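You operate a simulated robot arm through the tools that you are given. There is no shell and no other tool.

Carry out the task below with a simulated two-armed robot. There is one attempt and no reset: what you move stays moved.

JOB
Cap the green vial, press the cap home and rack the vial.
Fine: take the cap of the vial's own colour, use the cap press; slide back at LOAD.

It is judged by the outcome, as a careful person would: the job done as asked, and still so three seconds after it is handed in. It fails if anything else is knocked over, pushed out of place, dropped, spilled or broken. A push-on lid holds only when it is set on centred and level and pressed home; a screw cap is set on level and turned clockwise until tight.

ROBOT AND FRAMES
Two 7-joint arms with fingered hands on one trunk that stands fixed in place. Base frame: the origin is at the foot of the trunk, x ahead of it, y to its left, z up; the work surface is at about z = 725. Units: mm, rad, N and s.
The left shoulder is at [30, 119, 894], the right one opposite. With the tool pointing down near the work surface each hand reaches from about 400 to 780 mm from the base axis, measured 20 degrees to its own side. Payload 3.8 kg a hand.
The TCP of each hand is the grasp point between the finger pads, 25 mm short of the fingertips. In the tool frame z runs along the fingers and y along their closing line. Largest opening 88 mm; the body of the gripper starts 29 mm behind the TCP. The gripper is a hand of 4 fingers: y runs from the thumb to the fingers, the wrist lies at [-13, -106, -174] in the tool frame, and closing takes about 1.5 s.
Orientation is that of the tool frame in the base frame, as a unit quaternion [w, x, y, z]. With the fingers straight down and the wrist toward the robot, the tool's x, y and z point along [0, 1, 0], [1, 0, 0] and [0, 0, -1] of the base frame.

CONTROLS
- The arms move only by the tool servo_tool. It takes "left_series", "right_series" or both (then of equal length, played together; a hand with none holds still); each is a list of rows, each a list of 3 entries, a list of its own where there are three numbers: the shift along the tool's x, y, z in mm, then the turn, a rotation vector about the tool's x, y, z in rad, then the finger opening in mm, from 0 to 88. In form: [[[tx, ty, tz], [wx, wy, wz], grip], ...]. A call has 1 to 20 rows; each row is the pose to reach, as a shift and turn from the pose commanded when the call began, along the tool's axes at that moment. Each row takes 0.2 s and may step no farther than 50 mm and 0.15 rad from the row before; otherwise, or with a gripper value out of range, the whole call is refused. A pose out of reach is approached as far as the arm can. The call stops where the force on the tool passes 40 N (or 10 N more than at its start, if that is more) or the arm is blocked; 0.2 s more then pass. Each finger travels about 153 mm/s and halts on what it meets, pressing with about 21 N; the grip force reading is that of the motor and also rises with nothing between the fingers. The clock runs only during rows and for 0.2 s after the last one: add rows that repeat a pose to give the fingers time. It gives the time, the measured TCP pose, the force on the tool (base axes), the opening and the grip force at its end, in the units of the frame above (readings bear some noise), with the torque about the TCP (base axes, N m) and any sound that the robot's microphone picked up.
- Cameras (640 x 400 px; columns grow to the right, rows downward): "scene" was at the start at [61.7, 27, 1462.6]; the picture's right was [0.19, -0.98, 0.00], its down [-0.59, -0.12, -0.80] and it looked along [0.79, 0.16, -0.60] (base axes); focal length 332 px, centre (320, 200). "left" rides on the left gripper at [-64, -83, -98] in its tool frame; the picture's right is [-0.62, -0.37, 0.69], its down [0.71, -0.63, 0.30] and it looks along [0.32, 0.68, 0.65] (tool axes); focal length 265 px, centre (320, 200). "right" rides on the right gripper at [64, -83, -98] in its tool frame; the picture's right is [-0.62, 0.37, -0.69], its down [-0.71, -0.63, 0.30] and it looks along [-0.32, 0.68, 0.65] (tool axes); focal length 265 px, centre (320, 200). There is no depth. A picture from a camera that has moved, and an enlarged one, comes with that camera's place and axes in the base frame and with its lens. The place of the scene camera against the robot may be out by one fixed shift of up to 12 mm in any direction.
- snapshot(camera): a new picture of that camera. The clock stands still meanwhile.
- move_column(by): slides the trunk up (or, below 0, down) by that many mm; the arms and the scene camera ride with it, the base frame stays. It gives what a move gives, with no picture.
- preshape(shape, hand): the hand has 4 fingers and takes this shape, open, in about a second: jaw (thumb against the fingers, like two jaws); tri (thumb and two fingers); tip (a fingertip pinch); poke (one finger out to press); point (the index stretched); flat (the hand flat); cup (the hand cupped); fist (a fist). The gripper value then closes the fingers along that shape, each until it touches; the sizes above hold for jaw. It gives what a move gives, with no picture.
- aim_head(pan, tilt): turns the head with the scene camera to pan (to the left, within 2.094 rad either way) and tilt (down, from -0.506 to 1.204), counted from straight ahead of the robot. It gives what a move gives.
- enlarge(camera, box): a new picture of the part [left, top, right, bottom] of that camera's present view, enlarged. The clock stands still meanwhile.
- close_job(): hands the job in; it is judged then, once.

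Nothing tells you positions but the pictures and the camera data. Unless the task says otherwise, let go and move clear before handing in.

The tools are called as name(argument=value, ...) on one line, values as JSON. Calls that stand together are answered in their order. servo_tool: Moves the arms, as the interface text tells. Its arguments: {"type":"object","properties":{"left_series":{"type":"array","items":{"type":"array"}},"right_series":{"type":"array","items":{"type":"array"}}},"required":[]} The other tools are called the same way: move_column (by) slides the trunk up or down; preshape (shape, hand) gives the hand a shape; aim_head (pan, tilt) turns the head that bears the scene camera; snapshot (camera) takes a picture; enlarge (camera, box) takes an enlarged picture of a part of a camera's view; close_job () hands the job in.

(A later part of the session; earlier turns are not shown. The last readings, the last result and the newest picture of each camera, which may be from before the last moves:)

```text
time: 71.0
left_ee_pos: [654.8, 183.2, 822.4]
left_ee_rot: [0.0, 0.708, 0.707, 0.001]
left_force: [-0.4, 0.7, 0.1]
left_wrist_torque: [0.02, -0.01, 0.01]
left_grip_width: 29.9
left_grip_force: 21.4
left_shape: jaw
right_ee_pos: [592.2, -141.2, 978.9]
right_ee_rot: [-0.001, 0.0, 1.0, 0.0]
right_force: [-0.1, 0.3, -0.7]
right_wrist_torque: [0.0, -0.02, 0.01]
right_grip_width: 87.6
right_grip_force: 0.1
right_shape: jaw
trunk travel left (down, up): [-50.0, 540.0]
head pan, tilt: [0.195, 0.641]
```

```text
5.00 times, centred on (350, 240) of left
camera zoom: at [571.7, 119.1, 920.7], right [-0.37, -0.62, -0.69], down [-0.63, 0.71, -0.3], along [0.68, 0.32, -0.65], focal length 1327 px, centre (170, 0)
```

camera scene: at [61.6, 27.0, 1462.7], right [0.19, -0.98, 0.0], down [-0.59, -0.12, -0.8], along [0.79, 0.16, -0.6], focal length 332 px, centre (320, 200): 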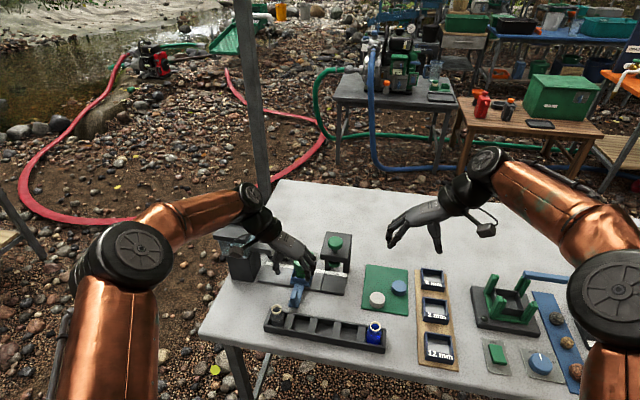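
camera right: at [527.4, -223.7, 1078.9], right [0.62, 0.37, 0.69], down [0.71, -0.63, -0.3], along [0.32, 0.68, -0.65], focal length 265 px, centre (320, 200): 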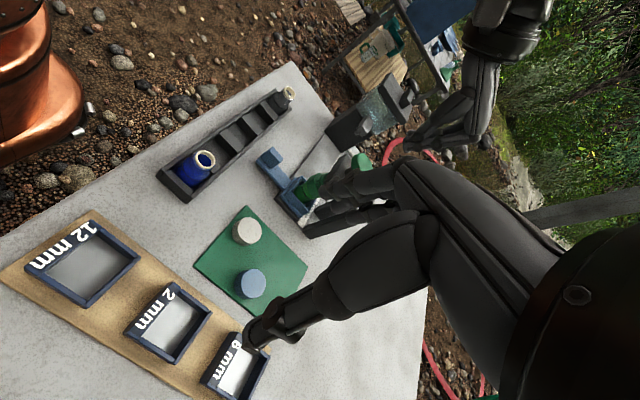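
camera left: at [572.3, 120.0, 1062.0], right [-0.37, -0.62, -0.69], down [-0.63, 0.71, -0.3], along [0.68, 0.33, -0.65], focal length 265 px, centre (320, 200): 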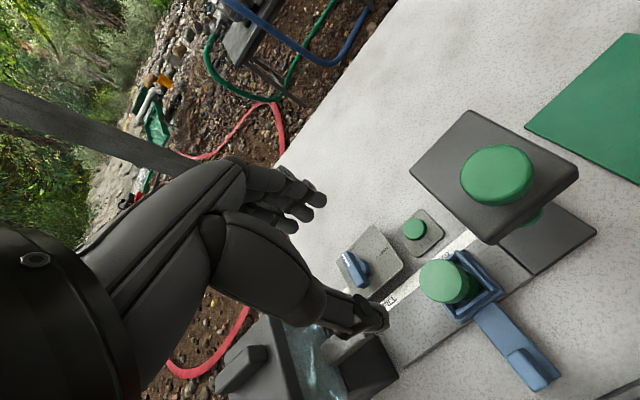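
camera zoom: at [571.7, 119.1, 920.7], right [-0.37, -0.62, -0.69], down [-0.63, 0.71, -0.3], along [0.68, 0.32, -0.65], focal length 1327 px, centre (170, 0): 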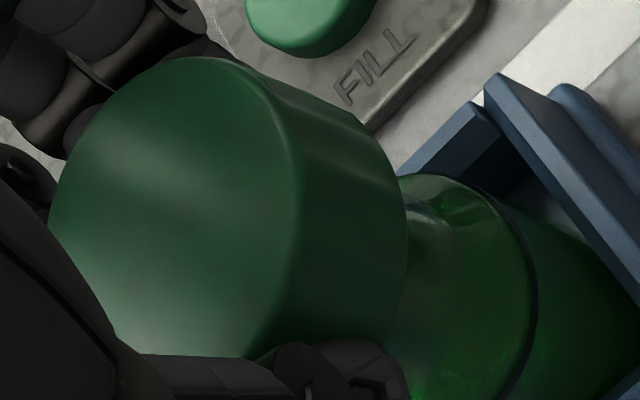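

The click must have been only the press bottoming; the cap wasn't locked. I need a better measurement of cap-to-vial centring, so I bring the right camera closer (fingers closed to clear the view).

servo_tool(right_series=[[[0, 20, 0], [0, 0, 0], 60], [[0, 50, 0], [0, 0, 0], 30], [[-2, 80, 0], [0, 0, 0], 10], [[-4, 110, 2], [0, 0, 0], 5], [[-6, 140, 5], [0, 0, 0], 5], [[-8, 160, 8], [0, 0, 0], 5], [[-8, 160, 8], [0, 0, 0], 5]])

snapshot(camera="right")

enlarge(camera="right", box=[270, 130, 350, 200])

```text
time: 72.6
left_ee_pos: [656.0, 181.9, 821.5]
left_ee_rot: [0.0, 0.707, 0.707, 0.0]
left_force: [-0.5, 0.3, -0.4]
left_wrist_torque: [-0.02, 0.01, 0.01]
left_grip_width: 30.2
left_grip_force: 21.3
left_shape: jaw
right_ee_pos: [599.6, 19.5, 972.2]
right_ee_rot: [0.0, -0.001, 1.0, 0.0]
right_force: [-1.1, 0.5, 0.7]
right_wrist_torque: [0.0, 0.0, -0.02]
right_grip_width: 5.3
right_grip_force: 0.0
right_shape: jaw
trunk travel left (down, up): [-50.0, 540.0]
head pan, tilt: [0.195, 0.641]
```

```text
taken
camera right: at [535.8, -64.2, 1070.9], right [0.62, 0.37, 0.69], down [0.71, -0.63, -0.3], along [0.32, 0.68, -0.65], focal length 265 px, centre (320, 200)
```

right: 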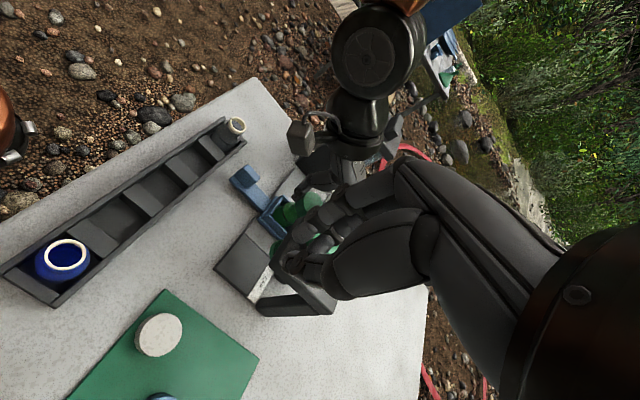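

```text
5.71 times, centred on (310, 165) of right
camera zoom: at [535.8, -64.2, 1070.9], right [0.62, 0.37, 0.69], down [0.71, -0.63, -0.3], along [0.32, 0.68, -0.65], focal length 1517 px, centre (377, 400)
```

zoom: 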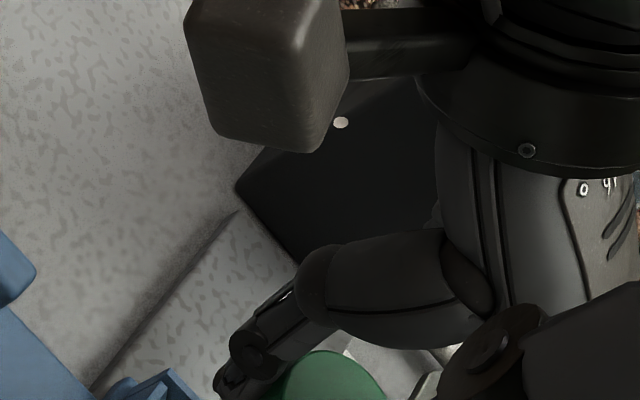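

servo_tool(right_series=[[[-4, -10, -10], [0, 0, 0], 5], [[-11, -28, -29], [0, 0, 0], 30], [[-11, -28, -29], [0, 0, 0], 60], [[-11, -28, -29], [0, 0, 0], 88], [[-11, -28, -29], [0, 0, 0], 88], [[-11, -28, -29], [0, 0, 0], 88]])

snapshot(camera="right")

enlarge(camera="right", box=[250, 150, 320, 220])

```text
time: 74.0
left_ee_pos: [655.9, 183.3, 822.4]
left_ee_rot: [0.0, 0.707, 0.707, 0.0]
left_force: [-0.1, -0.9, -0.9]
left_wrist_torque: [0.01, 0.0, -0.03]
left_grip_width: 30.2
left_grip_force: 21.1
left_shape: jaw
right_ee_pos: [610.3, -8.6, 1000.6]
right_ee_rot: [-0.001, 0.0, 1.0, 0.0]
right_force: [-1.0, -0.3, -0.2]
right_wrist_torque: [-0.03, -0.02, -0.03]
right_grip_width: 87.6
right_grip_force: 0.2
right_shape: jaw
trunk travel left (down, up): [-50.0, 540.0]
head pan, tilt: [0.195, 0.641]
```

```text
taken
camera right: at [546.2, -92.4, 1100.0], right [0.62, 0.37, 0.69], down [0.71, -0.63, -0.3], along [0.32, 0.68, -0.65], focal length 265 px, centre (320, 200)
```

right: 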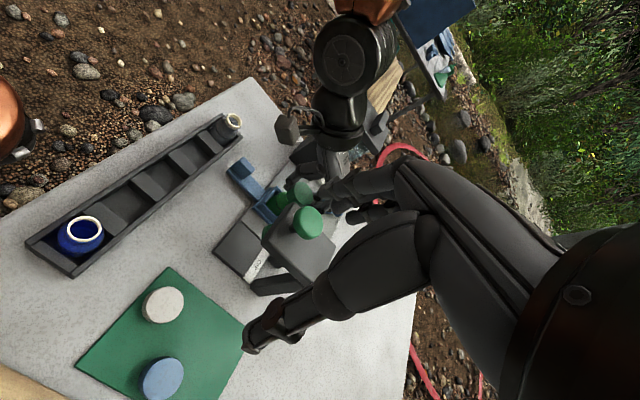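

```text
5.71 times, centred on (285, 185) of right
camera zoom: at [546.2, -92.4, 1100.0], right [0.62, 0.37, 0.69], down [0.71, -0.63, -0.3], along [0.32, 0.68, -0.65], focal length 1517 px, centre (520, 286)
```

zoom: 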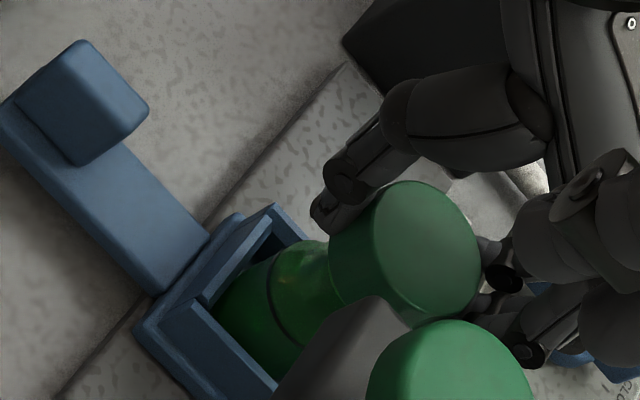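

enlarge(camera="right", box=[282, 176, 340, 216])

enlarge(camera="scene", box=[288, 244, 323, 274])

```text
10.00 times, centred on (311, 196) of right
camera zoom: at [546.2, -92.4, 1100.0], right [0.62, 0.37, 0.69], down [0.71, -0.63, -0.3], along [0.32, 0.68, -0.65], focal length 2654 px, centre (410, 240)
```

zoom: 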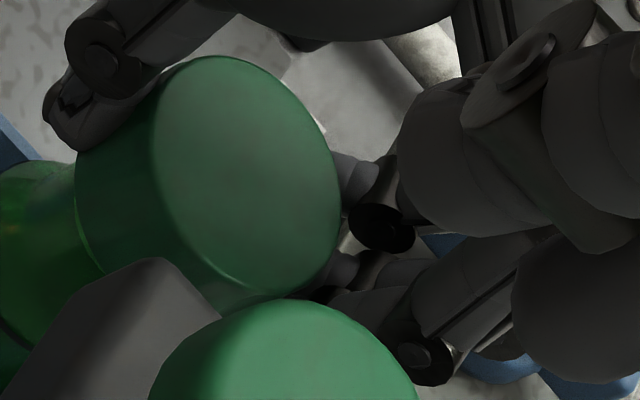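

```text
13.33 times, centred on (306, 259) of scene
camera zoom: at [61.9, 27.0, 1462.6], right [0.19, -0.98, 0.0], down [-0.59, -0.12, -0.8], along [0.79, 0.16, -0.6], focal length 4424 px, centre (513, -587)
```

zoom: 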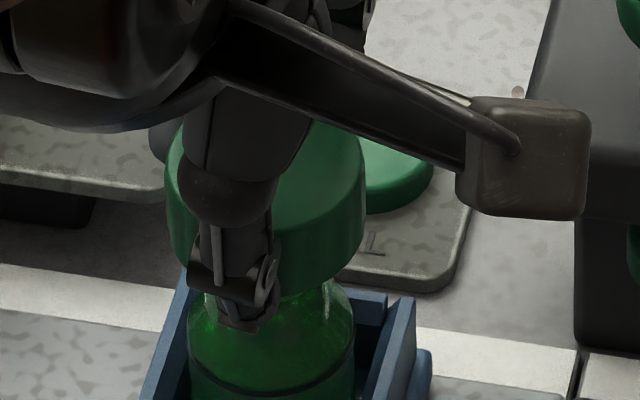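

The cap is gripped and the vial is still upright in the carriage. I'll raise the cap a bit more to expose the mouth ring and measure the offset directly.

servo_tool(left_series=[[[0, 0, -10], [0, 0, 0], 10], [[0, 0, -22], [0, 0, 0], 10], [[0, 0, -22], [0, 0, 0], 10]])

enlarge(camera="right", box=[270, 170, 340, 220])

enlarge(camera="scene", box=[288, 240, 323, 274])

enlarge(camera="left", box=[290, 190, 440, 310])

```text
time: 74.8
left_ee_pos: [654.5, 182.4, 843.9]
left_ee_rot: [-0.001, 0.707, 0.707, 0.0]
left_force: [-0.8, 0.8, 0.5]
left_wrist_torque: [0.02, 0.0, 0.03]
left_grip_width: 29.9
left_grip_force: 21.5
left_shape: jaw
right_ee_pos: [611.5, -8.7, 1001.3]
right_ee_rot: [0.0, 0.0, 1.0, 0.0]
right_force: [0.6, 0.1, -0.2]
right_wrist_torque: [0.0, -0.01, -0.01]
right_grip_width: 88.2
right_grip_force: 0.0
right_shape: jaw
trunk travel left (down, up): [-50.0, 540.0]
head pan, tilt: [0.195, 0.641]
```

```text
8.00 times, centred on (305, 195) of right
camera zoom: at [546.3, -92.4, 1100.0], right [0.62, 0.37, 0.69], down [0.71, -0.63, -0.3], along [0.32, 0.68, -0.65], focal length 2123 px, centre (440, 240)
```

zoom: 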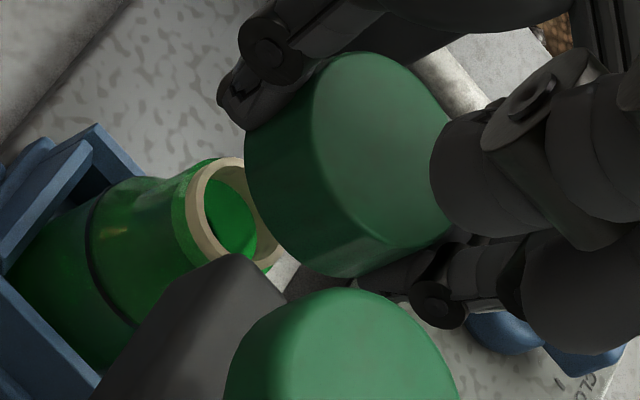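

```text
11.76 times, centred on (306, 257) of scene
camera zoom: at [62.0, 27.0, 1462.6], right [0.19, -0.98, 0.0], down [-0.59, -0.12, -0.8], along [0.79, 0.16, -0.6], focal length 3904 px, centre (491, -471)
```

zoom: 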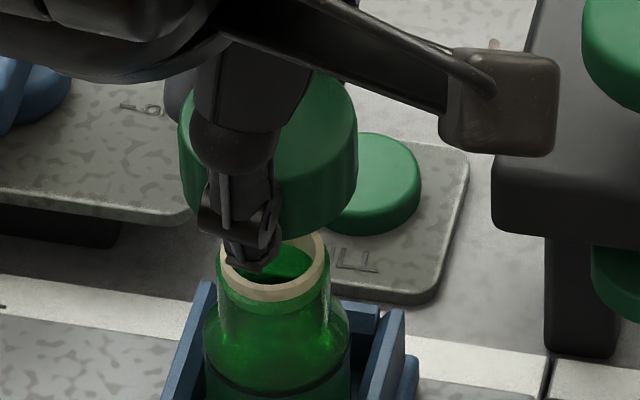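

```text
3.33 times, centred on (365, 250) of left
camera zoom: at [571.7, 119.1, 942.6], right [-0.37, -0.62, -0.69], down [-0.63, 0.71, -0.3], along [0.68, 0.32, -0.65], focal length 885 px, centre (170, 33)
```

zoom: 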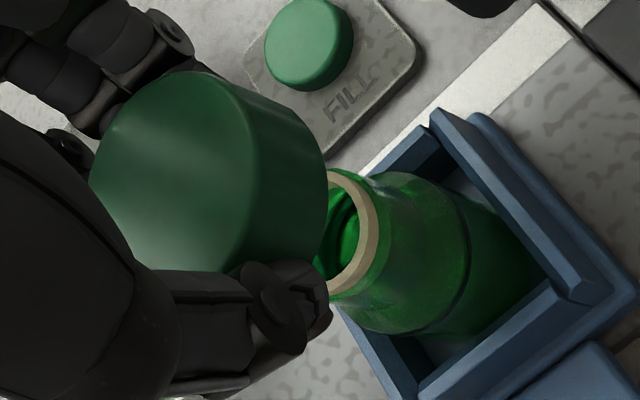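

Ring and cap are both clearly visible: the cap is only about (+0.7, −0.3) mm off. I'll correct, lower it again, and this time press much harder.

servo_tool(left_series=[[[0.3, -0.7, 0], [0, 0, 0], 10], [[0.3, -0.7, 10], [0, 0, 0], 10], [[0.3, -0.7, 20], [0, 0, 0], 10], [[0.3, -0.7, 28], [0, 0, 0], 10], [[0.3, -0.7, 34], [0, 0, 0], 10], [[0.3, -0.7, 34], [0, 0, 0], 10]])

servo_tool(left_series=[[[0, 0, 1], [0, 0, 0], 10], [[0, 0, 2], [0, 0, 0], 10], [[0, 0, 2], [0, 0, 0], 10]])

servo_tool(left_series=[[[0, 0, 0.5], [0, 0, 0], 10], [[0, 0, 1], [0, 0, 0], 10], [[0, 0, 1], [0, 0, 0], 10]])

```text
time: 76.2
left_ee_pos: [654.6, 184.6, 810.8]
left_ee_rot: [0.0, 0.707, 0.707, -0.001]
left_force: [0.8, 0.7, 0.2]
left_wrist_torque: [0.01, 0.03, 0.02]
left_grip_width: 30.0
left_grip_force: 21.0
left_shape: jaw
right_ee_pos: [610.3, -9.4, 1001.2]
right_ee_rot: [0.0, 0.0, 1.0, 0.0]
right_force: [0.6, 0.5, 0.5]
right_wrist_torque: [0.0, -0.01, 0.04]
right_grip_width: 87.9
right_grip_force: 0.1
right_shape: jaw
trunk travel left (down, up): [-50.0, 540.0]
head pan, tilt: [0.195, 0.641]
```

```text
time: 77.0
left_ee_pos: [655.5, 183.4, 808.9]
left_ee_rot: [0.0, 0.708, 0.707, 0.0]
left_force: [-0.2, 0.9, 0.7]
left_wrist_torque: [-0.03, -0.01, 0.0]
left_grip_width: 30.1
left_grip_force: 20.7
left_shape: jaw
right_ee_pos: [609.8, -9.0, 1000.7]
right_ee_rot: [0.0, -0.001, 1.0, 0.0]
right_force: [-0.8, 0.4, -0.1]
right_wrist_torque: [0.01, -0.01, 0.02]
right_grip_width: 88.0
right_grip_force: 0.1
right_shape: jaw
trunk travel left (down, up): [-50.0, 540.0]
head pan, tilt: [0.195, 0.641]
```

```text
time: 77.8
left_ee_pos: [654.6, 183.5, 807.1]
left_ee_rot: [0.0, 0.707, 0.707, 0.0]
left_force: [-0.1, 0.6, -0.5]
left_wrist_torque: [0.0, 0.01, 0.01]
left_grip_width: 30.2
left_grip_force: 20.9
left_shape: jaw
right_ee_pos: [610.5, -9.3, 1001.3]
right_ee_rot: [0.0, 0.0, 1.0, 0.0]
right_force: [-0.5, -0.1, -0.2]
right_wrist_torque: [0.01, -0.02, 0.0]
right_grip_width: 87.8
right_grip_force: 0.1
right_shape: jaw
trunk travel left (down, up): [-50.0, 540.0]
head pan, tilt: [0.195, 0.641]
```

servo_tool(left_series=[[[0, 0, 0.5], [0, 0, 0], 10], [[0, 0, 1], [0, 0, 0], 10], [[0, 0, 1], [0, 0, 0], 10]])

servo_tool(left_series=[[[0, 0, 0.5], [0, 0, 0], 10], [[0, 0, 1], [0, 0, 0], 10], [[0, 0, 1], [0, 0, 0], 10]])

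servo_tool(left_series=[[[0, 0, 0.5], [0, 0, 0], 10], [[0, 0, 1], [0, 0, 0], 10], [[0, 0, 1], [0, 0, 0], 10]])

```text
time: 78.6
left_ee_pos: [653.0, 183.3, 807.2]
left_ee_rot: [0.0, 0.707, 0.707, 0.001]
left_force: [-0.2, 0.1, 0.9]
left_wrist_torque: [0.0, -0.01, 0.02]
left_grip_width: 30.0
left_grip_force: 20.9
left_shape: jaw
right_ee_pos: [609.7, -8.6, 1000.6]
right_ee_rot: [-0.001, 0.001, 1.0, -0.001]
right_force: [0.4, -0.2, -0.6]
right_wrist_torque: [0.01, -0.03, -0.02]
right_grip_width: 87.9
right_grip_force: 0.0
right_shape: jaw
trunk travel left (down, up): [-50.0, 540.0]
head pan, tilt: [0.195, 0.641]
```

```text
time: 79.4
left_ee_pos: [655.0, 182.9, 805.7]
left_ee_rot: [0.0, 0.707, 0.707, 0.0]
left_force: [0.1, -0.1, -0.3]
left_wrist_torque: [0.04, -0.01, -0.02]
left_grip_width: 30.3
left_grip_force: 20.7
left_shape: jaw
right_ee_pos: [610.1, -9.0, 1002.2]
right_ee_rot: [0.001, 0.0, 1.0, 0.001]
right_force: [-0.6, -0.8, -0.7]
right_wrist_torque: [0.0, -0.01, 0.02]
right_grip_width: 88.0
right_grip_force: 0.0
right_shape: jaw
trunk travel left (down, up): [-50.0, 540.0]
head pan, tilt: [0.195, 0.641]
```

```text
time: 80.2
left_ee_pos: [654.8, 183.4, 804.8]
left_ee_rot: [0.0, 0.706, 0.708, 0.0]
left_force: [-0.7, 0.6, 0.8]
left_wrist_torque: [0.02, 0.04, -0.01]
left_grip_width: 30.2
left_grip_force: 20.8
left_shape: jaw
right_ee_pos: [609.6, -8.9, 1000.7]
right_ee_rot: [0.0, 0.0, 1.0, 0.0]
right_force: [0.9, 0.3, -0.4]
right_wrist_torque: [0.04, 0.01, -0.06]
right_grip_width: 87.7
right_grip_force: 0.0
right_shape: jaw
trunk travel left (down, up): [-50.0, 540.0]
head pan, tilt: [0.195, 0.641]
```

No contact yet although the cap is now ~2 mm lower than where it rested before — so it previously wasn't fully down. Continue gently.

servo_tool(left_series=[[[0, 0, 0.5], [0, 0, 0], 10], [[0, 0, 1], [0, 0, 0], 10], [[0, 0, 1], [0, 0, 0], 10]])

servo_tool(left_series=[[[0, 0, 0.5], [0, 0, 0], 10], [[0, 0, 1], [0, 0, 0], 10], [[0, 0, 1], [0, 0, 0], 10]])

enlarge(camera="right", box=[255, 170, 325, 220])

enlarge(camera="scene", box=[288, 245, 323, 279])

```text
time: 81.0
left_ee_pos: [653.7, 183.0, 803.3]
left_ee_rot: [0.001, 0.707, 0.707, 0.0]
left_force: [-0.1, -0.4, 0.2]
left_wrist_torque: [-0.03, -0.02, -0.01]
left_grip_width: 30.3
left_grip_force: 20.7
left_shape: jaw
right_ee_pos: [610.7, -8.7, 1001.6]
right_ee_rot: [0.0, 0.0, 1.0, 0.0]
right_force: [-0.6, 0.5, 0.4]
right_wrist_torque: [0.01, 0.02, 0.02]
right_grip_width: 87.9
right_grip_force: 0.0
right_shape: jaw
trunk travel left (down, up): [-50.0, 540.0]
head pan, tilt: [0.195, 0.641]
```

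```text
time: 81.8
left_ee_pos: [653.9, 183.4, 802.7]
left_ee_rot: [0.0, 0.707, 0.707, 0.001]
left_force: [0.4, 0.7, 1.0]
left_wrist_torque: [-0.01, 0.0, 0.01]
left_grip_width: 30.3
left_grip_force: 21.3
left_shape: jaw
right_ee_pos: [610.4, -10.5, 1001.4]
right_ee_rot: [0.0, 0.001, 1.0, 0.0]
right_force: [0.1, -0.6, -0.2]
right_wrist_torque: [0.0, -0.01, -0.02]
right_grip_width: 88.2
right_grip_force: 0.0
right_shape: jaw
trunk travel left (down, up): [-50.0, 540.0]
head pan, tilt: [0.195, 0.641]
```

```text
8.00 times, centred on (290, 195) of right
camera zoom: at [546.1, -92.4, 1100.1], right [0.62, 0.37, 0.69], down [0.71, -0.63, -0.3], along [0.32, 0.68, -0.65], focal length 2123 px, centre (560, 240)
```

zoom: 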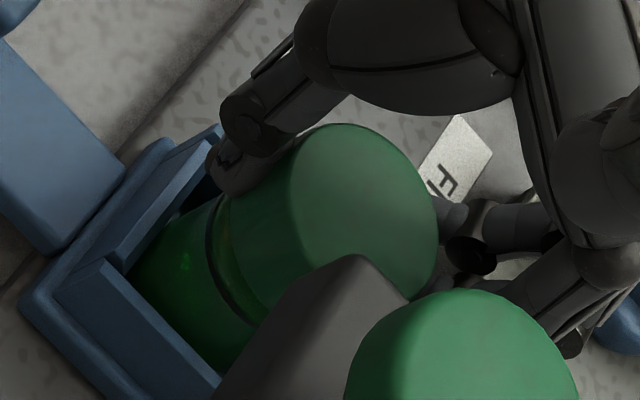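

```text
11.76 times, centred on (306, 262) of scene
camera zoom: at [61.8, 26.9, 1462.6], right [0.19, -0.98, 0.0], down [-0.59, -0.12, -0.8], along [0.79, 0.16, -0.6], focal length 3904 px, centre (491, -529)
```

zoom: 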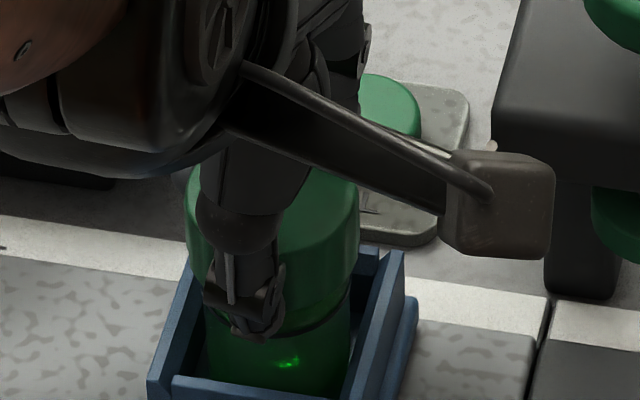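

servo_tool(left_series=[[[0, 0, 0.5], [0, 0, 0], 10], [[0, 0, 1], [0, 0, 0], 10], [[0, 0, 1], [0, 0, 0], 10]])

servo_tool(left_series=[[[0, 0, 0.5], [0, 0, 0], 10], [[0, 0, 1], [0, 0, 0], 10], [[0, 0, 1], [0, 0, 0], 10]])

```text
time: 82.6
left_ee_pos: [654.1, 183.8, 802.8]
left_ee_rot: [0.001, 0.708, 0.707, 0.001]
left_force: [-0.7, 0.5, 4.8]
left_wrist_torque: [-0.02, 0.02, 0.02]
left_grip_width: 30.3
left_grip_force: 21.1
left_shape: jaw
right_ee_pos: [609.5, -8.8, 1001.7]
right_ee_rot: [0.0, 0.0, 1.0, 0.0]
right_force: [-0.1, -0.3, -0.2]
right_wrist_torque: [-0.01, -0.04, 0.04]
right_grip_width: 88.1
right_grip_force: 0.0
right_shape: jaw
trunk travel left (down, up): [-50.0, 540.0]
head pan, tilt: [0.195, 0.641]
heard: snap
```

```text
time: 83.4
left_ee_pos: [653.8, 183.3, 802.3]
left_ee_rot: [0.001, 0.707, 0.708, 0.001]
left_force: [0.5, 0.8, 8.7]
left_wrist_torque: [0.0, -0.02, -0.01]
left_grip_width: 30.8
left_grip_force: 21.3
left_shape: jaw
right_ee_pos: [609.9, -7.5, 1001.8]
right_ee_rot: [0.001, -0.001, 1.0, 0.001]
right_force: [-0.1, 0.5, -0.4]
right_wrist_torque: [-0.01, -0.01, -0.02]
right_grip_width: 87.5
right_grip_force: 0.0
right_shape: jaw
trunk travel left (down, up): [-50.0, 540.0]
head pan, tilt: [0.195, 0.641]
```

A "snap" was heard with centred contact (no torque) — the cap seated properly this time. Release it and rise.

servo_tool(left_series=[[[0, 0, -1.0], [0, 0, 0], 10], [[0, 0, -1.0], [0, 0, 0], 40], [[0, 0, -1.0], [0, 0, 0], 55], [[0, 0, -1.0], [0, 0, 0], 60], [[0, 0, -1.0], [0, 0, 0], 60]])

servo_tool(left_series=[[[0, 0, -10], [0, 0, 0], 66], [[0, 0, -45], [0, 0, 0], 70], [[0, 0, -90], [0, 0, 0], 70], [[0, 0, -135], [0, 0, 0], 70], [[0, 0, -165], [0, 0, 0], 70], [[0, 0, -165], [0, 0, 0], 70]])

enlarge(camera="scene", box=[270, 230, 350, 300])

enlarge(camera="right", box=[255, 170, 325, 220])

enlarge(camera="left", box=[380, 220, 580, 400])

```text
time: 84.6
left_ee_pos: [654.2, 183.3, 801.9]
left_ee_rot: [0.0, 0.707, 0.707, 0.0]
left_force: [0.7, 0.1, 0.7]
left_wrist_torque: [-0.03, -0.01, -0.03]
left_grip_width: 59.5
left_grip_force: 0.1
left_shape: jaw
right_ee_pos: [610.5, -8.6, 1001.3]
right_ee_rot: [0.0, 0.0, 1.0, -0.001]
right_force: [-0.3, -0.3, 0.4]
right_wrist_torque: [0.01, -0.02, 0.02]
right_grip_width: 88.0
right_grip_force: 0.0
right_shape: jaw
trunk travel left (down, up): [-50.0, 540.0]
head pan, tilt: [0.195, 0.641]
```

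```text
time: 86.0
left_ee_pos: [654.7, 183.0, 967.0]
left_ee_rot: [0.0, 0.707, 0.707, 0.0]
left_force: [0.2, -0.2, -0.1]
left_wrist_torque: [0.02, -0.01, 0.03]
left_grip_width: 69.8
left_grip_force: 0.0
left_shape: jaw
right_ee_pos: [610.1, -8.9, 1001.2]
right_ee_rot: [0.0, 0.0, 1.0, 0.0]
right_force: [-0.1, 0.3, 0.1]
right_wrist_torque: [0.0, 0.0, 0.0]
right_grip_width: 88.0
right_grip_force: 0.0
right_shape: jaw
trunk travel left (down, up): [-50.0, 540.0]
head pan, tilt: [0.195, 0.641]
```

```text
5.71 times, centred on (310, 265) of scene
camera zoom: at [62.1, 27.0, 1462.6], right [0.19, -0.98, 0.0], down [-0.59, -0.12, -0.8], along [0.79, 0.16, -0.6], focal length 1896 px, centre (377, -171)
```

zoom: 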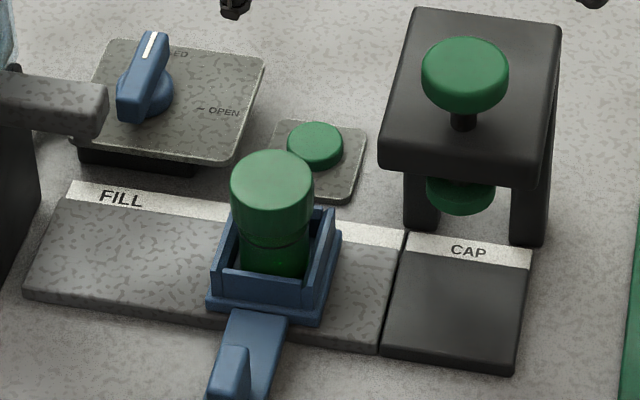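

```text
8.00 times, centred on (290, 195) of right
camera zoom: at [546.3, -92.4, 1099.9], right [0.62, 0.37, 0.69], down [0.71, -0.63, -0.3], along [0.32, 0.68, -0.65], focal length 2123 px, centre (560, 240)
```

zoom: 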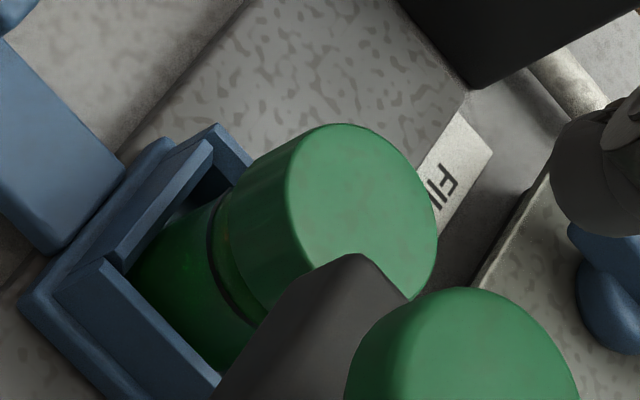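

```text
2.22 times, centred on (480, 310) of left
camera zoom: at [571.0, 119.4, 1065.5], right [-0.37, -0.62, -0.69], down [-0.63, 0.71, -0.3], along [0.68, 0.32, -0.65], focal length 590 px, centre (-36, -44)
```

zoom: 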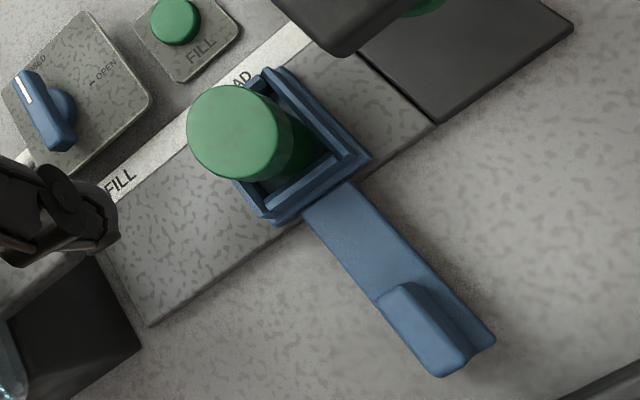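

The cap sits lower and level. Now repeat the press cycle: left hand turned to the tab, right hand backed away.

servo_tool(left_series=[[[0, -8, 0], [0, 0, 0.143], 60], [[0, -16, 0], [0, 0, 0.286], 55], [[0, -24, 0], [0, 0, 0.428], 50], [[0, -32, 0], [0, 0, 0.571], 50], [[0, -40, 10], [0, 0, 0.714], 50], [[0, -48, 20], [0, 0, 0.857], 50], [[0, -56, 30], [0, 0, 1.0], 50], [[0, -64, 45], [0, 0, 1.142], 50], [[1, -72, 65], [0, 0, 1.285], 50], [[2, -80, 90], [0, 0, 1.428], 50], [[2, -84.2, 107], [0, 0, 1.571], 50], [[2, -84.2, 107], [0, 0, 1.571], 50]], right_series=[[[0, -15, 0], [0, 0, 0], 88], [[0, -30, 0], [0, 0, 0], 88], [[0, -45, 0], [0, 0, 0], 88], [[0, -60, 0], [0, 0, 0], 88], [[0, -75, 0], [0, 0, 0], 88], [[0, -90, 0], [0, 0, 0], 88], [[0, -105, 0], [0, 0, 0], 88], [[0, -120, 0], [0, 0, 0], 88], [[0, -131, 0], [0, 0, 0], 88], [[0, -131, 0], [0, 0, 0], 88], [[0, -131, 0], [0, 0, 0], 88], [[0, -131, 0], [0, 0, 0], 88]])

enlarge(camera="left", box=[340, 230, 480, 350])

```text
time: 88.6
left_ee_pos: [569.9, 185.3, 859.4]
left_ee_rot: [0.0, 1.0, -0.001, -0.001]
left_force: [0.3, 0.0, 0.0]
left_wrist_torque: [-0.01, -0.02, 0.01]
left_grip_width: 50.3
left_grip_force: 0.0
left_shape: jaw
right_ee_pos: [610.2, -140.0, 1000.8]
right_ee_rot: [-0.001, -0.001, 1.0, 0.0]
right_force: [1.0, -0.4, 0.3]
right_wrist_torque: [-0.04, -0.03, 0.0]
right_grip_width: 87.9
right_grip_force: 0.2
right_shape: jaw
trunk travel left (down, up): [-50.0, 540.0]
head pan, tilt: [0.195, 0.641]
```

```text
3.33 times, centred on (410, 290) of left
camera zoom: at [505.7, 269.1, 957.8], right [-0.62, 0.37, -0.69], down [0.72, 0.63, -0.3], along [0.32, -0.68, -0.65], focal length 885 px, centre (20, -100)
```

zoom: 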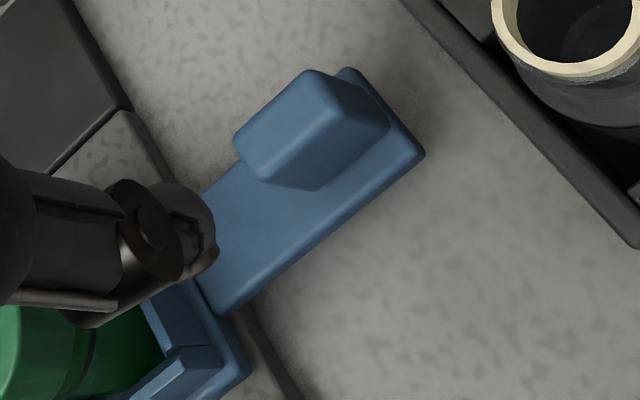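

servo_tool(left_series=[[[0, 0, 25], [0, 0, 0], 50], [[0, 0, 50], [0, 0, 0], 50], [[0, 0, 70], [0, 0, 0], 50], [[0, 0, 79], [0, 0, 0], 50], [[0, 0, 82], [0, 0, 0], 50], [[0, 0, 82], [0, 0, 0], 35], [[0, 0, 82], [0, 0, 0], 20], [[0, 0, 82], [0, 0, 0], 10], [[0, 0, 82], [0, 0, 0], 6], [[0, 0, 82], [0, 0, 0], 6], [[0, 0, 82], [0, 0, 0], 6]])

servo_tool(left_series=[[[0, 3, 0], [0, 0, 0], 6], [[0, 8, 0], [0, 0, 0], 6], [[0, 14, 0], [0, 0, 0], 6], [[0, 20, 0], [0, 0, 0], 6], [[0, 26, 0], [0, 0, 0], 6], [[0, 32, 0], [0, 0, 0], 6], [[0, 38, 0], [0, 0, 0], 6], [[0, 44, 0], [0, 0, 0], 6], [[0, 50, 0], [0, 0, 0], 6], [[0, 56, 0], [0, 0, 0], 6], [[0, 62, 0], [0, 0, 0], 6], [[0, 68, 0], [0, 0, 0], 6], [[0, 74, 0], [0, 0, 0], 6], [[0, 80, 0], [0, 0, 0], 6], [[0, 84, 0], [0, 0, 0], 6], [[0, 87.5, 0], [0, 0, 0], 6], [[0, 87.5, 0], [0, 0, 0], 6]])

enlarge(camera="scene", box=[315, 230, 365, 290])

```text
time: 91.0
left_ee_pos: [570.8, 185.6, 777.2]
left_ee_rot: [0.0, 1.0, 0.0, 0.0]
left_force: [-1.0, 0.3, -1.5]
left_wrist_torque: [-0.02, -0.01, -0.01]
left_grip_width: 9.3
left_grip_force: 20.6
left_shape: jaw
right_ee_pos: [611.0, -140.4, 1001.6]
right_ee_rot: [0.0, 0.0, 1.0, 0.0]
right_force: [0.3, -0.5, 0.6]
right_wrist_torque: [0.0, -0.01, 0.0]
right_grip_width: 88.1
right_grip_force: 0.0
right_shape: jaw
trunk travel left (down, up): [-50.0, 540.0]
head pan, tilt: [0.195, 0.641]
```

```text
time: 94.6
left_ee_pos: [570.3, 98.1, 778.6]
left_ee_rot: [0.0, 1.0, 0.001, 0.0]
left_force: [-0.8, -1.7, -2.1]
left_wrist_torque: [-0.02, -0.01, -0.01]
left_grip_width: 8.9
left_grip_force: 20.9
left_shape: jaw
right_ee_pos: [610.4, -139.4, 1002.2]
right_ee_rot: [0.0, 0.0, 1.0, 0.0]
right_force: [0.5, 0.2, -0.6]
right_wrist_torque: [-0.03, 0.02, 0.0]
right_grip_width: 88.0
right_grip_force: 0.0
right_shape: jaw
trunk travel left (down, up): [-50.0, 540.0]
head pan, tilt: [0.195, 0.641]
```

```text
6.67 times, centred on (340, 260) of scene
camera zoom: at [62.1, 26.8, 1462.6], right [0.19, -0.98, 0.0], down [-0.59, -0.12, -0.8], along [0.79, 0.16, -0.6], focal length 2212 px, centre (187, -200)
```

zoom: 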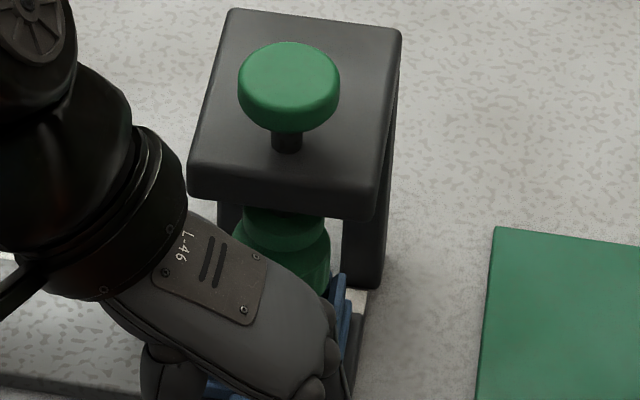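

servo_tool(left_series=[[[0, 0.8, 0], [0, 0, 0], 6], [[0, 0.8, 0], [0, 0, 0], 6], [[0, 0.8, 0], [0, 0, 0], 20], [[0, 0.8, 0], [0, 0, 0], 35], [[0, 0.8, 0], [0, 0, 0], 45], [[0, 0.8, 0], [0, 0, 0], 45], [[0, 0.8, -15], [0, 0, 0], 45], [[0, 0.8, -50], [0, 0, 0], 45], [[0, 0.8, -95], [0, 0, 0], 45], [[0, 0.8, -140], [0, 0, 0], 45], [[0, 0.8, -185], [0, 0, 0], 30], [[0, 0.8, -205], [0, 0, 0], 0], [[0, 0.8, -205], [0, 0, 0], 0]])

enlarge(camera="scene", box=[315, 230, 365, 290])

enlarge(camera="right", box=[230, 120, 350, 240])

```text
time: 97.4
left_ee_pos: [569.2, 97.5, 983.4]
left_ee_rot: [0.0, 1.0, -0.001, -0.001]
left_force: [-0.2, 0.4, 0.4]
left_wrist_torque: [-0.02, -0.01, -0.01]
left_grip_width: 0.0
left_grip_force: 21.0
left_shape: jaw
right_ee_pos: [610.4, -139.3, 1002.2]
right_ee_rot: [0.0, 0.0, 1.0, -0.001]
right_force: [-0.3, -0.3, 0.0]
right_wrist_torque: [0.02, 0.03, 0.02]
right_grip_width: 87.7
right_grip_force: 0.1
right_shape: jaw
trunk travel left (down, up): [-50.0, 540.0]
head pan, tilt: [0.195, 0.641]
```

```text
6.67 times, centred on (340, 260) of scene
camera zoom: at [61.9, 27.0, 1462.6], right [0.19, -0.98, 0.0], down [-0.59, -0.12, -0.8], along [0.79, 0.16, -0.6], focal length 2212 px, centre (187, -200)
```

zoom: 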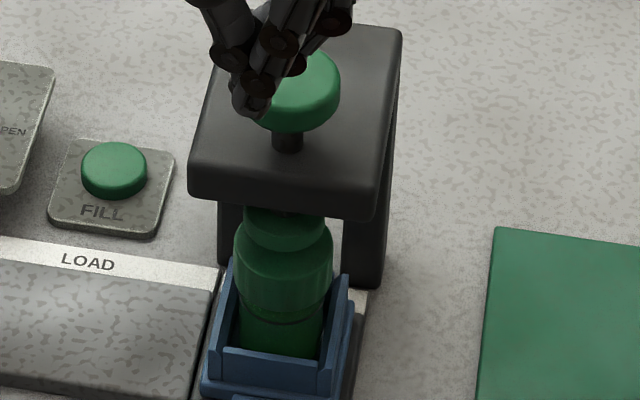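

```text
3.33 times, centred on (290, 180) of right
camera zoom: at [546.6, -223.1, 1100.5], right [0.62, 0.37, 0.69], down [0.71, -0.63, -0.3], along [0.32, 0.68, -0.65], focal length 885 px, centre (420, 267)
```

zoom: 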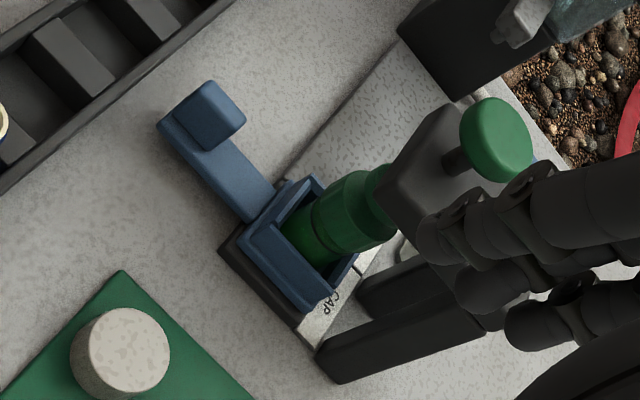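

The cap is centred under the plunger. Turn back and go over the knob.

servo_tool(left_series=[[[7, 0, 0], [0, 0, -0.143], 0], [[14, 0, 0], [0, 0, -0.286], 0], [[21, 0.5, 0], [0, 0, -0.428], 0], [[28, 0.5, 0], [0, 0, -0.571], 0], [[36, 1, 0], [0, 0, -0.714], 0], [[44, 1, 0], [0, 0, -0.857], 0], [[52, 1.5, 0], [0, 0, -1.0], 0], [[60, 2, 0], [0, 0, -1.142], 0], [[68, 2, 0], [0, 0, -1.285], 0], [[77, 2.5, 0], [0, 0, -1.428], 0], [[86, 2.5, 8], [0, 0, -1.571], 0], [[86, 2.5, 8], [0, 0, -1.571], 0]])

snapshot(camera="left")

```text
time: 100.0
left_ee_pos: [656.3, 95.4, 973.4]
left_ee_rot: [0.001, 0.706, 0.708, 0.0]
left_force: [0.1, 0.2, 1.3]
left_wrist_torque: [0.03, 0.0, 0.0]
left_grip_width: 0.0
left_grip_force: 21.3
left_shape: jaw
right_ee_pos: [611.0, -138.8, 1003.2]
right_ee_rot: [0.001, 0.0, 1.0, 0.0]
right_force: [0.2, 0.1, 0.3]
right_wrist_torque: [-0.02, 0.0, -0.01]
right_grip_width: 87.9
right_grip_force: 0.1
right_shape: jaw
trunk travel left (down, up): [-50.0, 540.0]
head pan, tilt: [0.195, 0.641]
```

```text
taken
camera left: at [572.8, 30.3, 1072.9], right [-0.37, -0.62, -0.69], down [-0.63, 0.71, -0.3], along [0.68, 0.33, -0.65], focal length 265 px, centre (320, 200)
```

left: 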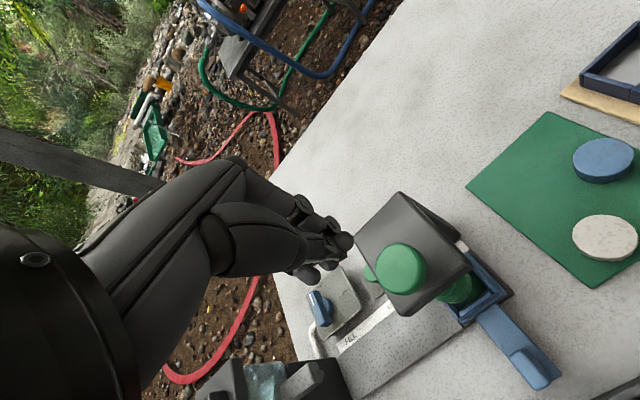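

servo_tool(left_series=[[[-2, -2, 25], [0, 0, 0], 0], [[-2, -2, 48], [0, 0, 0], 0], [[-2, -2, 58], [0, 0, 0], 0], [[-2, -2, 64], [0, 0, 0], 0], [[-2, -2, 68], [0, 0, 0], 0], [[-2, -2, 68], [0, 0, 0], 0]])

servo_tool(left_series=[[[0, 0, 1.5], [0, 0, 0], 0], [[0, 0, 3], [0, 0, 0], 0], [[0, 0, 3], [0, 0, 0], 0]])

enlarge(camera="scene", box=[315, 220, 365, 280])

```text
time: 101.4
left_ee_pos: [653.3, 91.9, 906.9]
left_ee_rot: [0.001, 0.707, 0.707, 0.0]
left_force: [0.8, 0.1, 1.6]
left_wrist_torque: [0.0, 0.04, 0.01]
left_grip_width: 0.2
left_grip_force: 21.1
left_shape: jaw
right_ee_pos: [610.1, -139.7, 1001.7]
right_ee_rot: [0.0, 0.0, 1.0, 0.0]
right_force: [-1.6, 0.1, 0.9]
right_wrist_torque: [0.02, -0.03, 0.02]
right_grip_width: 87.7
right_grip_force: 0.0
right_shape: jaw
trunk travel left (down, up): [-50.0, 540.0]
head pan, tilt: [0.195, 0.641]
heard: click
```

```text
time: 102.2
left_ee_pos: [653.7, 93.1, 905.4]
left_ee_rot: [0.001, 0.707, 0.707, 0.0]
left_force: [1.1, 0.3, 6.2]
left_wrist_torque: [0.08, -0.02, -0.01]
left_grip_width: 0.3
left_grip_force: 20.4
left_shape: jaw
right_ee_pos: [609.7, -139.1, 1002.4]
right_ee_rot: [0.0, 0.0, 1.0, 0.0]
right_force: [0.0, 0.8, 0.1]
right_wrist_torque: [-0.03, -0.01, -0.06]
right_grip_width: 87.9
right_grip_force: 0.1
right_shape: jaw
trunk travel left (down, up): [-50.0, 540.0]
head pan, tilt: [0.195, 0.641]
```

```text
6.67 times, centred on (340, 250) of scene
camera zoom: at [61.3, 26.9, 1462.7], right [0.19, -0.98, 0.0], down [-0.59, -0.12, -0.8], along [0.79, 0.16, -0.6], focal length 2212 px, centre (187, -133)
```

zoom: 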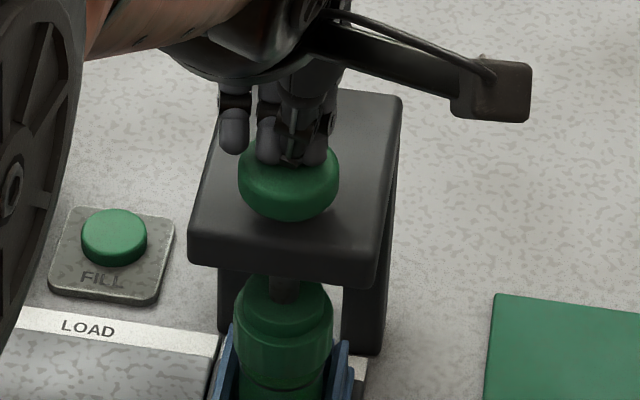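

The click comes at light contact. Now press harder, close to the 40 N limit, and hold, listening for another sound.

servo_tool(left_series=[[[0, 0, 2], [0, 0, 0], 0], [[0, 0, 4], [0, 0, 0], 0], [[0, 0, 5.5], [0, 0, 0], 0], [[0, 0, 5.5], [0, 0, 0], 0], [[0, 0, 5.5], [0, 0, 0], 0]])

enlarge(camera="scene", box=[315, 220, 365, 280])

```text
time: 103.4
left_ee_pos: [655.5, 92.0, 904.0]
left_ee_rot: [0.005, 0.707, 0.707, 0.004]
left_force: [3.9, 2.7, 34.2]
left_wrist_torque: [0.09, -0.04, -0.02]
left_grip_width: 0.0
left_grip_force: 21.4
left_shape: jaw
right_ee_pos: [607.1, -140.0, 1004.0]
right_ee_rot: [0.001, 0.0, 1.0, 0.0]
right_force: [-0.1, -0.3, 0.3]
right_wrist_torque: [-0.01, 0.0, 0.04]
right_grip_width: 88.0
right_grip_force: 0.1
right_shape: jaw
trunk travel left (down, up): [-50.0, 540.0]
head pan, tilt: [0.195, 0.641]
```

```text
6.67 times, centred on (340, 250) of scene
camera zoom: at [58.1, 26.7, 1463.0], right [0.19, -0.98, 0.0], down [-0.58, -0.12, -0.8], along [0.79, 0.16, -0.6], focal length 2212 px, centre (187, -133)
```

zoom: 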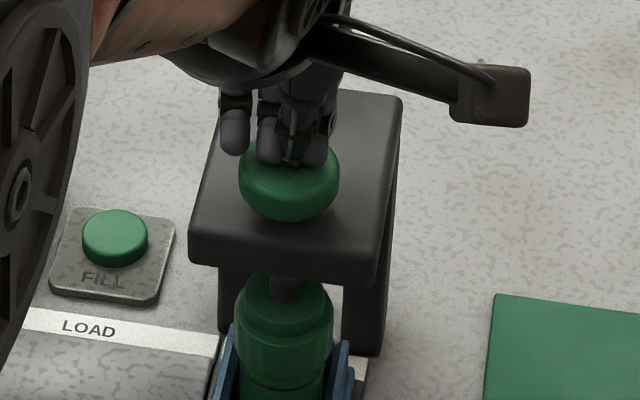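

servo_tool(left_series=[[[0, 0, 0.6], [0, 0, 0], 0], [[0, 0, 1.0], [0, 0, 0], 0], [[0, 0, 1.0], [0, 0, 0], 0], [[0, 0, 1.0], [0, 0, 0], 0]])

servo_tool(left_series=[[[0, 0, -8], [0, 0, 0], 0], [[0, 0, -14], [0, 0, 0], 0], [[0, 0, -35], [0, 0, 0], 0], [[0, 0, -65], [0, 0, 0], 0], [[0, 0, -90], [0, 0, 0], 0], [[0, 0, -90], [0, 0, 0], 0]])

enlarge(camera="scene", box=[315, 230, 365, 290])

```text
time: 104.4
left_ee_pos: [654.3, 92.5, 903.9]
left_ee_rot: [0.006, 0.707, 0.708, 0.005]
left_force: [1.6, 2.3, 37.5]
left_wrist_torque: [0.07, 0.02, -0.03]
left_grip_width: 0.1
left_grip_force: 20.7
left_shape: jaw
right_ee_pos: [608.4, -138.9, 1004.0]
right_ee_rot: [0.002, -0.001, 1.0, 0.0]
right_force: [-0.5, -0.2, -0.4]
right_wrist_torque: [0.01, 0.04, 0.03]
right_grip_width: 87.7
right_grip_force: 0.1
right_shape: jaw
trunk travel left (down, up): [-50.0, 540.0]
head pan, tilt: [0.195, 0.641]
```

```text
time: 105.8
left_ee_pos: [653.7, 91.8, 987.3]
left_ee_rot: [0.0, 0.707, 0.707, -0.001]
left_force: [0.6, 0.1, -0.3]
left_wrist_torque: [0.0, 0.0, -0.01]
left_grip_width: 0.0
left_grip_force: 20.8
left_shape: jaw
right_ee_pos: [610.4, -139.6, 1002.2]
right_ee_rot: [0.0, 0.0, 1.0, 0.0]
right_force: [0.4, 0.2, -0.6]
right_wrist_torque: [0.04, 0.0, 0.0]
right_grip_width: 87.6
right_grip_force: 0.0
right_shape: jaw
trunk travel left (down, up): [-50.0, 540.0]
head pan, tilt: [0.195, 0.641]
```

```text
6.67 times, centred on (340, 260) of scene
camera zoom: at [62.0, 26.9, 1462.6], right [0.19, -0.98, 0.0], down [-0.59, -0.12, -0.8], along [0.79, 0.16, -0.6], focal length 2212 px, centre (187, -200)
```

zoom: 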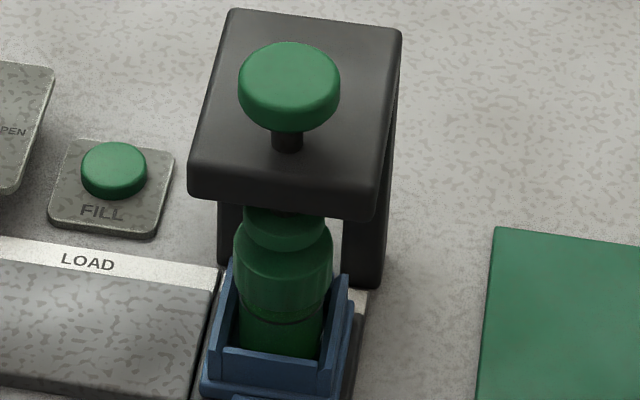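

Press returned. Now go back to the tab, and slide the carriage back to LOAD.

servo_tool(left_series=[[[0, -10, 0], [0, 0, 0.143], 0], [[1, -20, 0], [0, 0, 0.286], 10], [[2, -30, 0], [0, 0, 0.428], 20], [[3, -40, 0], [0, 0, 0.571], 30], [[4, -50, 10], [0, 0, 0.714], 40], [[5, -60, 20], [0, 0, 0.857], 50], [[5, -70, 35], [0, 0, 1.0], 50], [[5, -78, 55], [0, 0, 1.142], 50], [[5, -83.5, 80], [0, 0, 1.285], 50], [[5, -83.5, 105], [0, 0, 1.428], 50], [[5, -83.5, 128], [0, 0, 1.571], 50], [[5, -83.5, 128], [0, 0, 1.571], 50]])

enlarge(camera="left", box=[340, 200, 520, 350])

```text
time: 108.4
left_ee_pos: [569.6, 97.1, 859.1]
left_ee_rot: [0.0, 1.0, -0.001, -0.001]
left_force: [-0.4, -0.5, -0.1]
left_wrist_torque: [0.01, 0.02, -0.01]
left_grip_width: 49.6
left_grip_force: 0.1
left_shape: jaw
right_ee_pos: [610.6, -139.6, 1000.8]
right_ee_rot: [-0.001, 0.0, 1.0, -0.001]
right_force: [0.5, 0.3, -0.4]
right_wrist_torque: [-0.03, -0.04, -0.02]
right_grip_width: 87.9
right_grip_force: 0.1
right_shape: jaw
trunk travel left (down, up): [-50.0, 540.0]
head pan, tilt: [0.195, 0.641]
```

```text
2.67 times, centred on (430, 275) of left
camera zoom: at [505.6, 181.2, 957.4], right [-0.62, 0.37, -0.69], down [0.72, 0.63, -0.3], along [0.32, -0.68, -0.65], focal length 708 px, centre (27, 0)
```

zoom: 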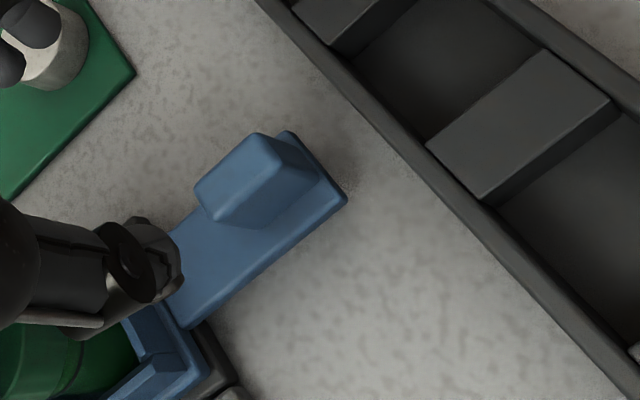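

servo_tool(left_series=[[[0, 0, 25], [0, 0, 0], 50], [[0, 0, 50], [0, 0, 0], 50], [[0, 0, 70], [0, 0, 0], 50], [[0, 0, 79], [0, 0, 0], 50], [[0, 0, 82], [0, 0, 0], 50], [[0, 0, 82], [0, 0, 0], 35], [[0, 0, 82], [0, 0, 0], 20], [[0, 0, 82], [0, 0, 0], 10], [[0, 0, 82], [0, 0, 0], 6], [[0, 0, 82], [0, 0, 0], 6], [[0, 0, 82], [0, 0, 0], 6]])

servo_tool(left_series=[[[0, -3, 0], [0, 0, 0], 6], [[0, -8, 0], [0, 0, 0], 6], [[0, -14, 0], [0, 0, 0], 6], [[0, -20, 0], [0, 0, 0], 6], [[0, -26, 0], [0, 0, 0], 6], [[0, -32, 0], [0, 0, 0], 6], [[0, -38, 0], [0, 0, 0], 6], [[0, -44, 0], [0, 0, 0], 6], [[0, -50, 0], [0, 0, 0], 6], [[0, -56, 0], [0, 0, 0], 6], [[0, -62, 0], [0, 0, 0], 6], [[0, -68, 0], [0, 0, 0], 6], [[0, -74, 0], [0, 0, 0], 6], [[0, -80, 0], [0, 0, 0], 6], [[0, -85, 0], [0, 0, 0], 6], [[0, -88, 0], [0, 0, 0], 6], [[0, -89.2, 0], [0, 0, 0], 6], [[0, -89.2, 0], [0, 0, 0], 6]])

enlarge(camera="scene", box=[270, 230, 350, 300])

```text
time: 110.8
left_ee_pos: [569.2, 97.6, 776.8]
left_ee_rot: [0.0, 1.0, 0.0, 0.001]
left_force: [-0.4, -1.6, -1.9]
left_wrist_torque: [-0.06, 0.01, -0.03]
left_grip_width: 9.4
left_grip_force: 21.0
left_shape: jaw
right_ee_pos: [610.8, -140.0, 1002.7]
right_ee_rot: [0.0, 0.0, 1.0, 0.0]
right_force: [-0.5, -0.3, -0.4]
right_wrist_torque: [0.0, -0.03, -0.01]
right_grip_width: 87.8
right_grip_force: 0.1
right_shape: jaw
trunk travel left (down, up): [-50.0, 540.0]
head pan, tilt: [0.195, 0.641]
```

```text
time: 114.6
left_ee_pos: [570.0, 185.5, 777.3]
left_ee_rot: [0.0, 1.0, 0.0, 0.0]
left_force: [-1.6, -0.7, -3.0]
left_wrist_torque: [-0.03, 0.07, 0.0]
left_grip_width: 9.2
left_grip_force: 20.6
left_shape: jaw
right_ee_pos: [610.8, -140.1, 1003.5]
right_ee_rot: [0.0, 0.001, 1.0, 0.0]
right_force: [-0.3, -0.3, 0.7]
right_wrist_torque: [0.0, 0.01, -0.01]
right_grip_width: 88.0
right_grip_force: 0.1
right_shape: jaw
trunk travel left (down, up): [-50.0, 540.0]
head pan, tilt: [0.195, 0.641]
```

```text
5.71 times, centred on (310, 265) of scene
camera zoom: at [62.0, 27.0, 1462.6], right [0.19, -0.98, 0.0], down [-0.59, -0.12, -0.8], along [0.79, 0.16, -0.6], focal length 1896 px, centre (377, -171)
```

zoom: 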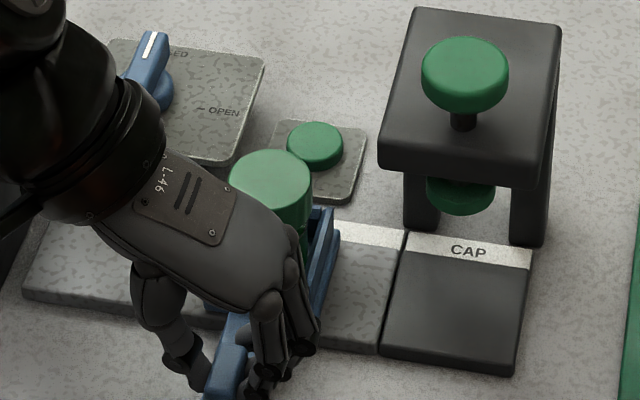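

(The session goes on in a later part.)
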